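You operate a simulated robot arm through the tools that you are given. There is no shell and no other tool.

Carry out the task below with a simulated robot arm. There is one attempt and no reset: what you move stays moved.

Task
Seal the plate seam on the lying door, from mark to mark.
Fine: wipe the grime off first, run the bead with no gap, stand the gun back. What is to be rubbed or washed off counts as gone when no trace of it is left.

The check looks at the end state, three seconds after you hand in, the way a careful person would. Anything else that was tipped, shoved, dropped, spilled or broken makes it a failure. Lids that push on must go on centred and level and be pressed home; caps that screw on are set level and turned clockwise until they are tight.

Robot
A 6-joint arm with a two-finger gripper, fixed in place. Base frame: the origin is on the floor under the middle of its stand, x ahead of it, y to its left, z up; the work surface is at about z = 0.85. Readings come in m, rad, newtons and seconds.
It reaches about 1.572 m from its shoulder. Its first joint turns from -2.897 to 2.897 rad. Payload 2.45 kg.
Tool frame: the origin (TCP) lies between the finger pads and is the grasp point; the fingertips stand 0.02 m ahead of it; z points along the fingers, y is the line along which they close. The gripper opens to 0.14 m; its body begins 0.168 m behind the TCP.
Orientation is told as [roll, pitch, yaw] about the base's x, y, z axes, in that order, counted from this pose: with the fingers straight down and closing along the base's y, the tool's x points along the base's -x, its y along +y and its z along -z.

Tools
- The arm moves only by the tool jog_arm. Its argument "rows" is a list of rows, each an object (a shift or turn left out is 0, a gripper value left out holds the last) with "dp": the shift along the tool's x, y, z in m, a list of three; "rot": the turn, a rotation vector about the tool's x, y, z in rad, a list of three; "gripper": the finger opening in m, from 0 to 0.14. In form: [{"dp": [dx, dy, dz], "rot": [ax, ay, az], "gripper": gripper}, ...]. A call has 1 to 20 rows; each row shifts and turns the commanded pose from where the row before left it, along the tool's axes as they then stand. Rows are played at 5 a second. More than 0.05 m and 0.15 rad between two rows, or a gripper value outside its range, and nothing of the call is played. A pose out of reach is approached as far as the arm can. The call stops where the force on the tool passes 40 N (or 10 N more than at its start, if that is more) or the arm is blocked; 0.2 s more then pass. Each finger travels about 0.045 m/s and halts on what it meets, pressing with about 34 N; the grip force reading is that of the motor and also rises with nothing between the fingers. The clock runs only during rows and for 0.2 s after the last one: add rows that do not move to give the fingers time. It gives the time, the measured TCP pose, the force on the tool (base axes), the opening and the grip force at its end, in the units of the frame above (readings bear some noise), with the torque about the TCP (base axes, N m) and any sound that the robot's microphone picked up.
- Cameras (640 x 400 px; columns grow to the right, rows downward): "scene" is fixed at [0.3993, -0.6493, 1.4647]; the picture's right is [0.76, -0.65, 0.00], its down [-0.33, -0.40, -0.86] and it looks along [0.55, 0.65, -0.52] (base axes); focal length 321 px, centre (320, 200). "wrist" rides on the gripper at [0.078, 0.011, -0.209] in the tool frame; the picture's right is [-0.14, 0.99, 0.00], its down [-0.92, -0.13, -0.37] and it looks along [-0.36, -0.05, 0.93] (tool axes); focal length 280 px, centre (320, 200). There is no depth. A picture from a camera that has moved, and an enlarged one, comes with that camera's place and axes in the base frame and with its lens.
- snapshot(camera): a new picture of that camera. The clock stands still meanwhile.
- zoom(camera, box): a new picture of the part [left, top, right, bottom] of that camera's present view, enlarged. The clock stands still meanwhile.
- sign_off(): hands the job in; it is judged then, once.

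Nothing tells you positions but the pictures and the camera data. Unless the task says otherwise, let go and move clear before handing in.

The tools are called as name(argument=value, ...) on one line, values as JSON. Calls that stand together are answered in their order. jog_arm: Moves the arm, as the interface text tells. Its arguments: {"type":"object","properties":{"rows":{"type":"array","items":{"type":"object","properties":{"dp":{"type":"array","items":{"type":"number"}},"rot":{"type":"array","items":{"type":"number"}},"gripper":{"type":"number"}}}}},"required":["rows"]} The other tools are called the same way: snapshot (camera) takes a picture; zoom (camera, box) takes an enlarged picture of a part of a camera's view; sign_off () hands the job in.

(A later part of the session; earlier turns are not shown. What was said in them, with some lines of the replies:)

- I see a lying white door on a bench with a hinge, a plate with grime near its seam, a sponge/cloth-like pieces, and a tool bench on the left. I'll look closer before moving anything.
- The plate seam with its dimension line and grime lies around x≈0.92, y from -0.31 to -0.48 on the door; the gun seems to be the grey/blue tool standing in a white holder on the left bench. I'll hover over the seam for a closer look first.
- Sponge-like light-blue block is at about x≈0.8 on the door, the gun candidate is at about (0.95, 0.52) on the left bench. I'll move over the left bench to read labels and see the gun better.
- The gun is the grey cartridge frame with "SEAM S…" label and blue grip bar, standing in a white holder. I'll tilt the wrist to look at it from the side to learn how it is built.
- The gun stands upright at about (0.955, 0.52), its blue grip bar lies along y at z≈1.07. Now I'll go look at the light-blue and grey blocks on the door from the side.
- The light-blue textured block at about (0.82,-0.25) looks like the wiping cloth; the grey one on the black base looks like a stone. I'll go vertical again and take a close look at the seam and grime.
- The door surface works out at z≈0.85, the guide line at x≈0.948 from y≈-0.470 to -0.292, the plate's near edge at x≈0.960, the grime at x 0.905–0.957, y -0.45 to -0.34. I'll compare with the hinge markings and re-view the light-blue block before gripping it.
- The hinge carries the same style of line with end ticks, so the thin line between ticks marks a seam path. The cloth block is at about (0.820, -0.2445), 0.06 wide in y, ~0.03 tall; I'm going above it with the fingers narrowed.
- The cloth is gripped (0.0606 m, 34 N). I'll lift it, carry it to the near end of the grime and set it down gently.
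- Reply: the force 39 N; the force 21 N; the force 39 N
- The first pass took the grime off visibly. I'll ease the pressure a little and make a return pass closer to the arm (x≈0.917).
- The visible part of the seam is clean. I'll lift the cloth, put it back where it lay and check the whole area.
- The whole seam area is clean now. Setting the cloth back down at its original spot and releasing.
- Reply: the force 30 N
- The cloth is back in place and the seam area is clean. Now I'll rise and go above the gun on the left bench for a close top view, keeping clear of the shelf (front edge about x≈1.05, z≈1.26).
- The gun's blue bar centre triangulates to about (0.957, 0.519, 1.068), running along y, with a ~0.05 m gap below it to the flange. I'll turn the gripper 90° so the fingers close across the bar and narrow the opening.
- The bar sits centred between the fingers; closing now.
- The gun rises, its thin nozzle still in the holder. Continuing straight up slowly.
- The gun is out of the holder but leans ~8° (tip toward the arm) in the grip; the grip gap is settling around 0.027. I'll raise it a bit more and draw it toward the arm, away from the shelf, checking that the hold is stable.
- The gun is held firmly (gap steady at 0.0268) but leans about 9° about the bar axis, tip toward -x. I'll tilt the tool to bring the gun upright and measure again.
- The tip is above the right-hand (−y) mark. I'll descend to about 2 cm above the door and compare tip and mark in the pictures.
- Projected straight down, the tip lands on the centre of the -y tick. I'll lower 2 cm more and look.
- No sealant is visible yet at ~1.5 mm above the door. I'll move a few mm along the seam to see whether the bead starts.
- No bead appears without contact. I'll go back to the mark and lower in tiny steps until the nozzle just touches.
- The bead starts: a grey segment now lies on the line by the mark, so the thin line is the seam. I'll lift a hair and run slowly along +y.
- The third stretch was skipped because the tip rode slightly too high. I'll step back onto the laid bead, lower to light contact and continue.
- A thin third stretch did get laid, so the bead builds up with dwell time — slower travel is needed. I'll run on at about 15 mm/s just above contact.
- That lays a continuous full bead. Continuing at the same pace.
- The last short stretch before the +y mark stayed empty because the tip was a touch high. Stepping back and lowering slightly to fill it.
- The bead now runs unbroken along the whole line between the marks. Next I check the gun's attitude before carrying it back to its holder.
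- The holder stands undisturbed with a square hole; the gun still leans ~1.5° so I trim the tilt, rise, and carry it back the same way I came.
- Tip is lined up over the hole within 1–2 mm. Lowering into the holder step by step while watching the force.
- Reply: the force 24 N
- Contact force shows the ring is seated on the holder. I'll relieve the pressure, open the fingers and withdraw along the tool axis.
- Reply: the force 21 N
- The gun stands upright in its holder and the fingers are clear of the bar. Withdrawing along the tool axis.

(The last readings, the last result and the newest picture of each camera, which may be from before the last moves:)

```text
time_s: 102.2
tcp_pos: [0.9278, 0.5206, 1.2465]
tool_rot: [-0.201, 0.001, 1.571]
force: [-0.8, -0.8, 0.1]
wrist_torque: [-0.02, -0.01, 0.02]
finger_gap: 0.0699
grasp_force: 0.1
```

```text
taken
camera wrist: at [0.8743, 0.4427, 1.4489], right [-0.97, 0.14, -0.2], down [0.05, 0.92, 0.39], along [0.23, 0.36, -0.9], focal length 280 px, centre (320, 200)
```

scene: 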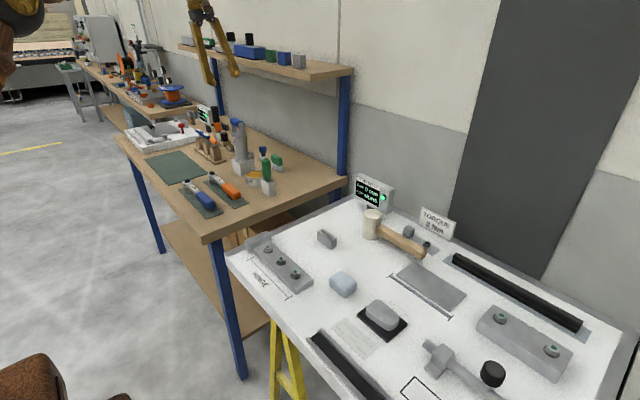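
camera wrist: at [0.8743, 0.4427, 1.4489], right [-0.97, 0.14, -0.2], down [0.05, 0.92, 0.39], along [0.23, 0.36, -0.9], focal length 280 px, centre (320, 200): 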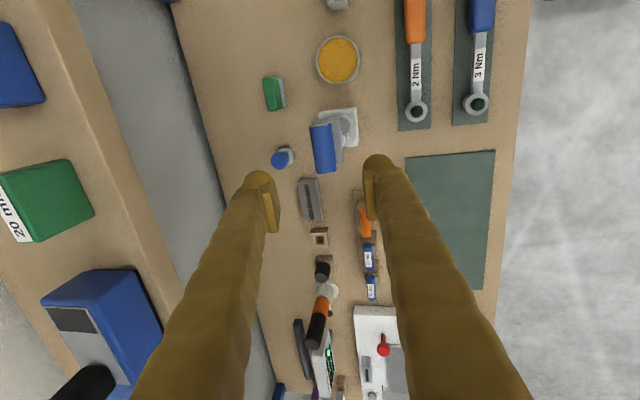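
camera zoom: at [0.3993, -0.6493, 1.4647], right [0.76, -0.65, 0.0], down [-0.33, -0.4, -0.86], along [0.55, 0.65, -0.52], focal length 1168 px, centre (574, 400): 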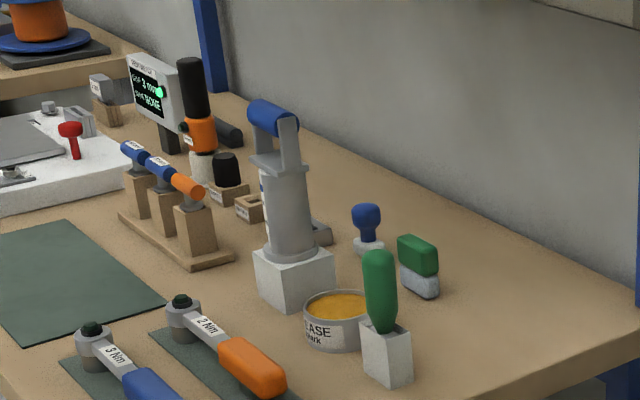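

The gun is back upright in its holder and nothing else appears disturbed. I'll level the tool and go back over the door to inspect the bead closely.

jog_arm(rows=[{"rot": [-0.1, 0, 0]}, {"rot": [-0.1, 0, 0], "gripper": 0.12}, {"dp": [0, 0.04, 0]}, {"dp": [0.03, 0.03, 0]}, {"dp": [0.048, 0, 0]}, {"dp": [0.048, 0, 0]}, {"dp": [0.048, 0, 0]}, {"dp": [0.048, 0, 0]}, {"dp": [0.048, 0, 0]}, {"dp": [0.048, 0, 0]}, {"dp": [0.048, 0, 0]}, {"dp": [0.048, 0, 0]}, {"dp": [0.048, 0, 0]}, {"dp": [0.048, 0, 0]}, {"dp": [0.048, 0, 0]}, {"dp": [0.048, 0, 0]}, {"dp": [0.048, 0, 0]}, {"dp": [0.048, 0, 0]}, {"dp": [0.048, 0, 0]}, {"dp": [0.048, 0, 0]}])

jog_arm(rows=[{"dp": [0.045, -0.02, 0]}, {"dp": [0.04, -0.02, 0.02]}, {"dp": [0.04, -0.02, 0.02]}, {"dp": [0.02, -0.02, 0.035]}, {"dp": [0, -0.01, 0.045]}, {"dp": [0, 0, 0.045]}, {}])

snapshot(camera="wrist")

snapshot(camera="scene")

```text
time_s: 106.4
tcp_pos: [0.8546, -0.2757, 1.2494]
tool_rot: [-0.001, 0.001, 1.57]
force: [-0.7, -0.3, 0.7]
wrist_torque: [-0.01, -0.03, 0.01]
finger_gap: 0.12
grasp_force: 0.0
```

```text
time_s: 108.0
tcp_pos: [0.9441, -0.4231, 1.079]
tool_rot: [-0.001, 0.0, 1.572]
force: [0.3, 0.1, 0.0]
wrist_torque: [-0.02, 0.0, 0.01]
finger_gap: 0.1201
grasp_force: 0.1
```

```text
taken
camera wrist: at [0.9339, -0.5007, 1.2875], right [-0.99, 0.14, 0.0], down [0.13, 0.92, 0.37], along [0.05, 0.36, -0.93], focal length 280 px, centre (320, 200)
```

wrist: 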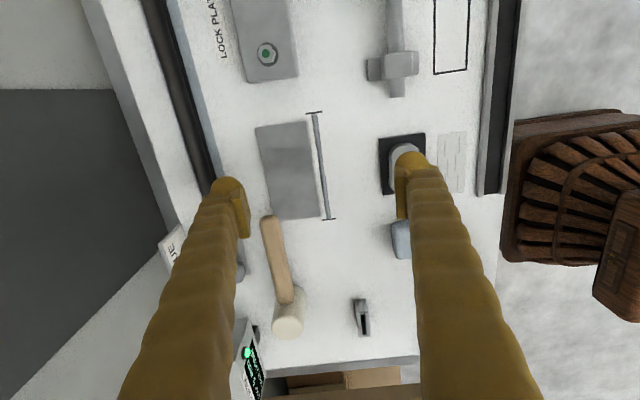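

```text
taken
```

scene: 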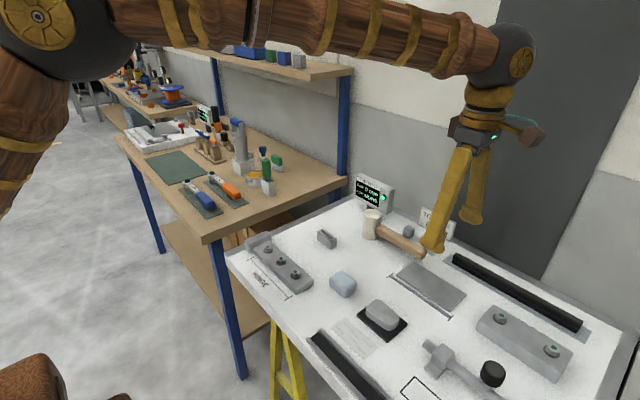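

zoom(camera="wrist", box=[250, 100, 390, 230])

zoom(camera="wrist", box=[295, 105, 345, 165])

zoom(camera="wrist", box=[295, 160, 345, 225])

```text
3.08 times, centred on (320, 165) of wrist
camera zoom: at [0.9339, -0.5007, 1.2875], right [-0.99, 0.14, 0.0], down [0.13, 0.92, 0.37], along [0.05, 0.36, -0.93], focal length 863 px, centre (320, 308)
```

zoom: 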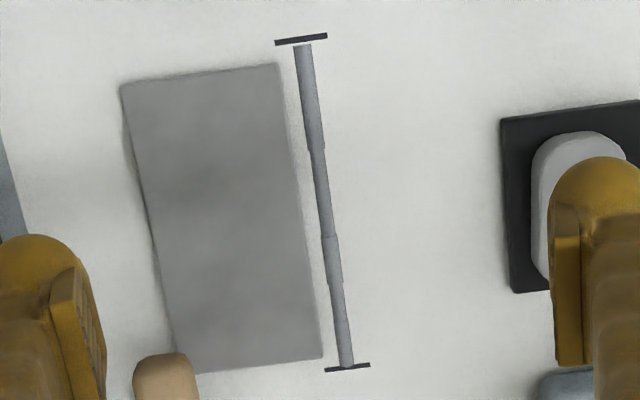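

```text
6.67 times, centred on (320, 135) of wrist
camera zoom: at [0.9339, -0.5007, 1.2875], right [-0.99, 0.14, 0.0], down [0.13, 0.92, 0.37], along [0.05, 0.36, -0.93], focal length 1869 px, centre (320, 633)
```

zoom: 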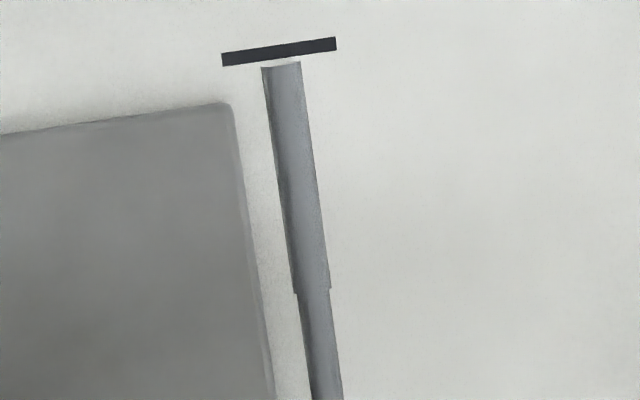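

```text
6.15 times, centred on (320, 192) of wrist
camera zoom: at [0.9339, -0.5007, 1.2875], right [-0.99, 0.14, 0.0], down [0.13, 0.92, 0.37], along [0.05, 0.36, -0.93], focal length 1726 px, centre (320, 246)
```

zoom: 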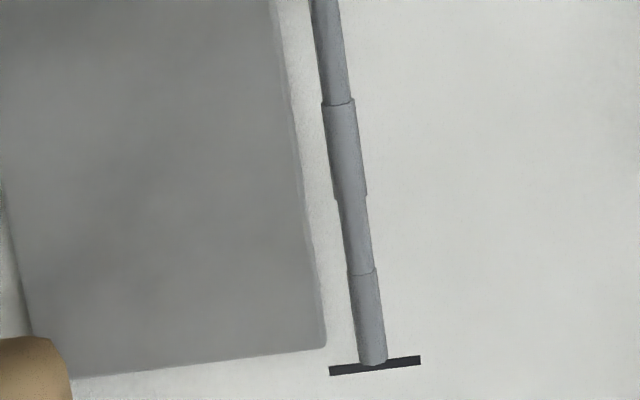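

The bead runs solid from mark to mark, the surface shows no trace of grime, and the cloth, gun and other items are in their places. I'll move the arm up and clear, then check once more.

jog_arm(rows=[{"dp": [0, 0, -0.045]}, {"dp": [0, 0.01, -0.045]}, {"dp": [0, 0.03, -0.035]}, {"dp": [-0.02, 0.04, -0.015]}, {"dp": [-0.02, 0.04, 0]}, {}])

snapshot(camera="scene")

zoom(camera="scene", box=[230, 170, 470, 320])

zoom(camera="scene", box=[200, 105, 290, 205])

```text
time_s: 109.4
tcp_pos: [0.8248, -0.3834, 1.2221]
tool_rot: [-0.001, -0.001, 1.57]
force: [-0.9, -0.1, -1.1]
wrist_torque: [0.01, 0.0, 0.02]
finger_gap: 0.1199
grasp_force: 0.0
```

```text
taken
```

scene: 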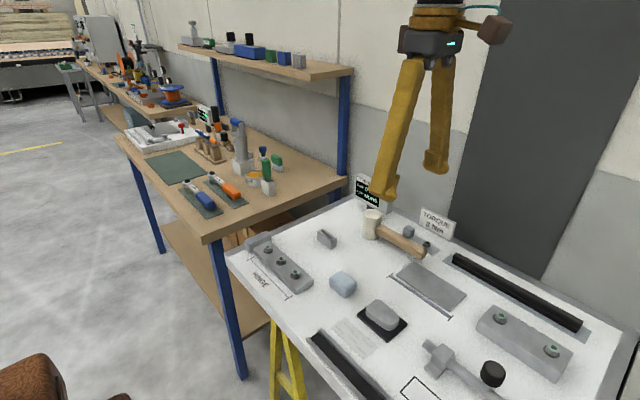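

```text
2.67 times, centred on (350, 245) of scene
camera zoom: at [0.3993, -0.6493, 1.4647], right [0.76, -0.65, 0.0], down [-0.33, -0.4, -0.86], along [0.55, 0.65, -0.52], focal length 856 px, centre (240, 80)
```

zoom: 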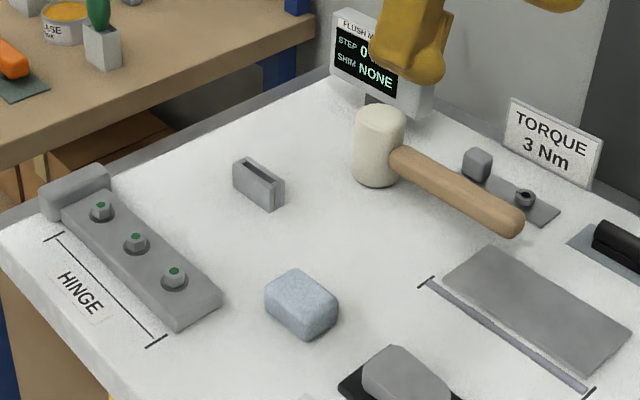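

```text
4.00 times, centred on (245, 155) of scene
camera zoom: at [0.3993, -0.6493, 1.4647], right [0.76, -0.65, 0.0], down [-0.33, -0.4, -0.86], along [0.55, 0.65, -0.52], focal length 1284 px, centre (620, 380)
```

zoom: 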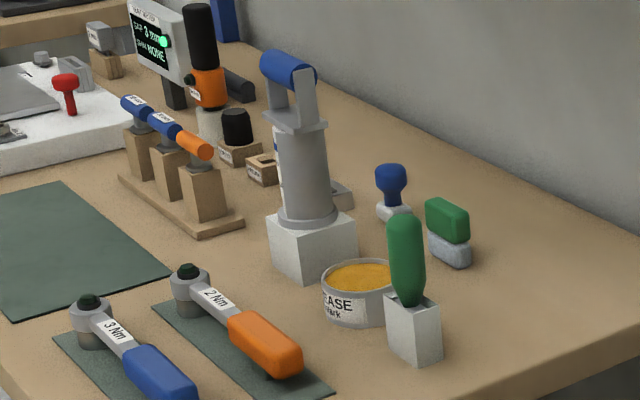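

The seam is clean and carries an unbroken bead between the marks. The gun stands upright in its holder, the cloth is back where it lay, and the arm is clear with open fingers. I'm handing the job in.

sign_off()

```text
The job is handed in.
```

The plate seam is sealed. The grime is wiped off with no trace left, and an unbroken bead runs along the line from mark to mark. The job has been handed in.

- **Bead:** It varies slightly in thickness from stretch to stretch. Two short stretches came out thin or empty on the first pass, and I went back and filled them. At the mark on the latch side it starts about 1.5 mm short of the tick, about where the drawn line begins. At the other end it reaches the tick.
- **Gun:** It tilted about 9° in the grip when I lifted it, so I straightened it before running the bead. It is back upright in its holder.
- **Wiping:** I used the light-blue block as the cloth and set it back where it lay.
- **Everything else:** In the final pictures nothing else looks moved. The gripper is open and clear of the work.
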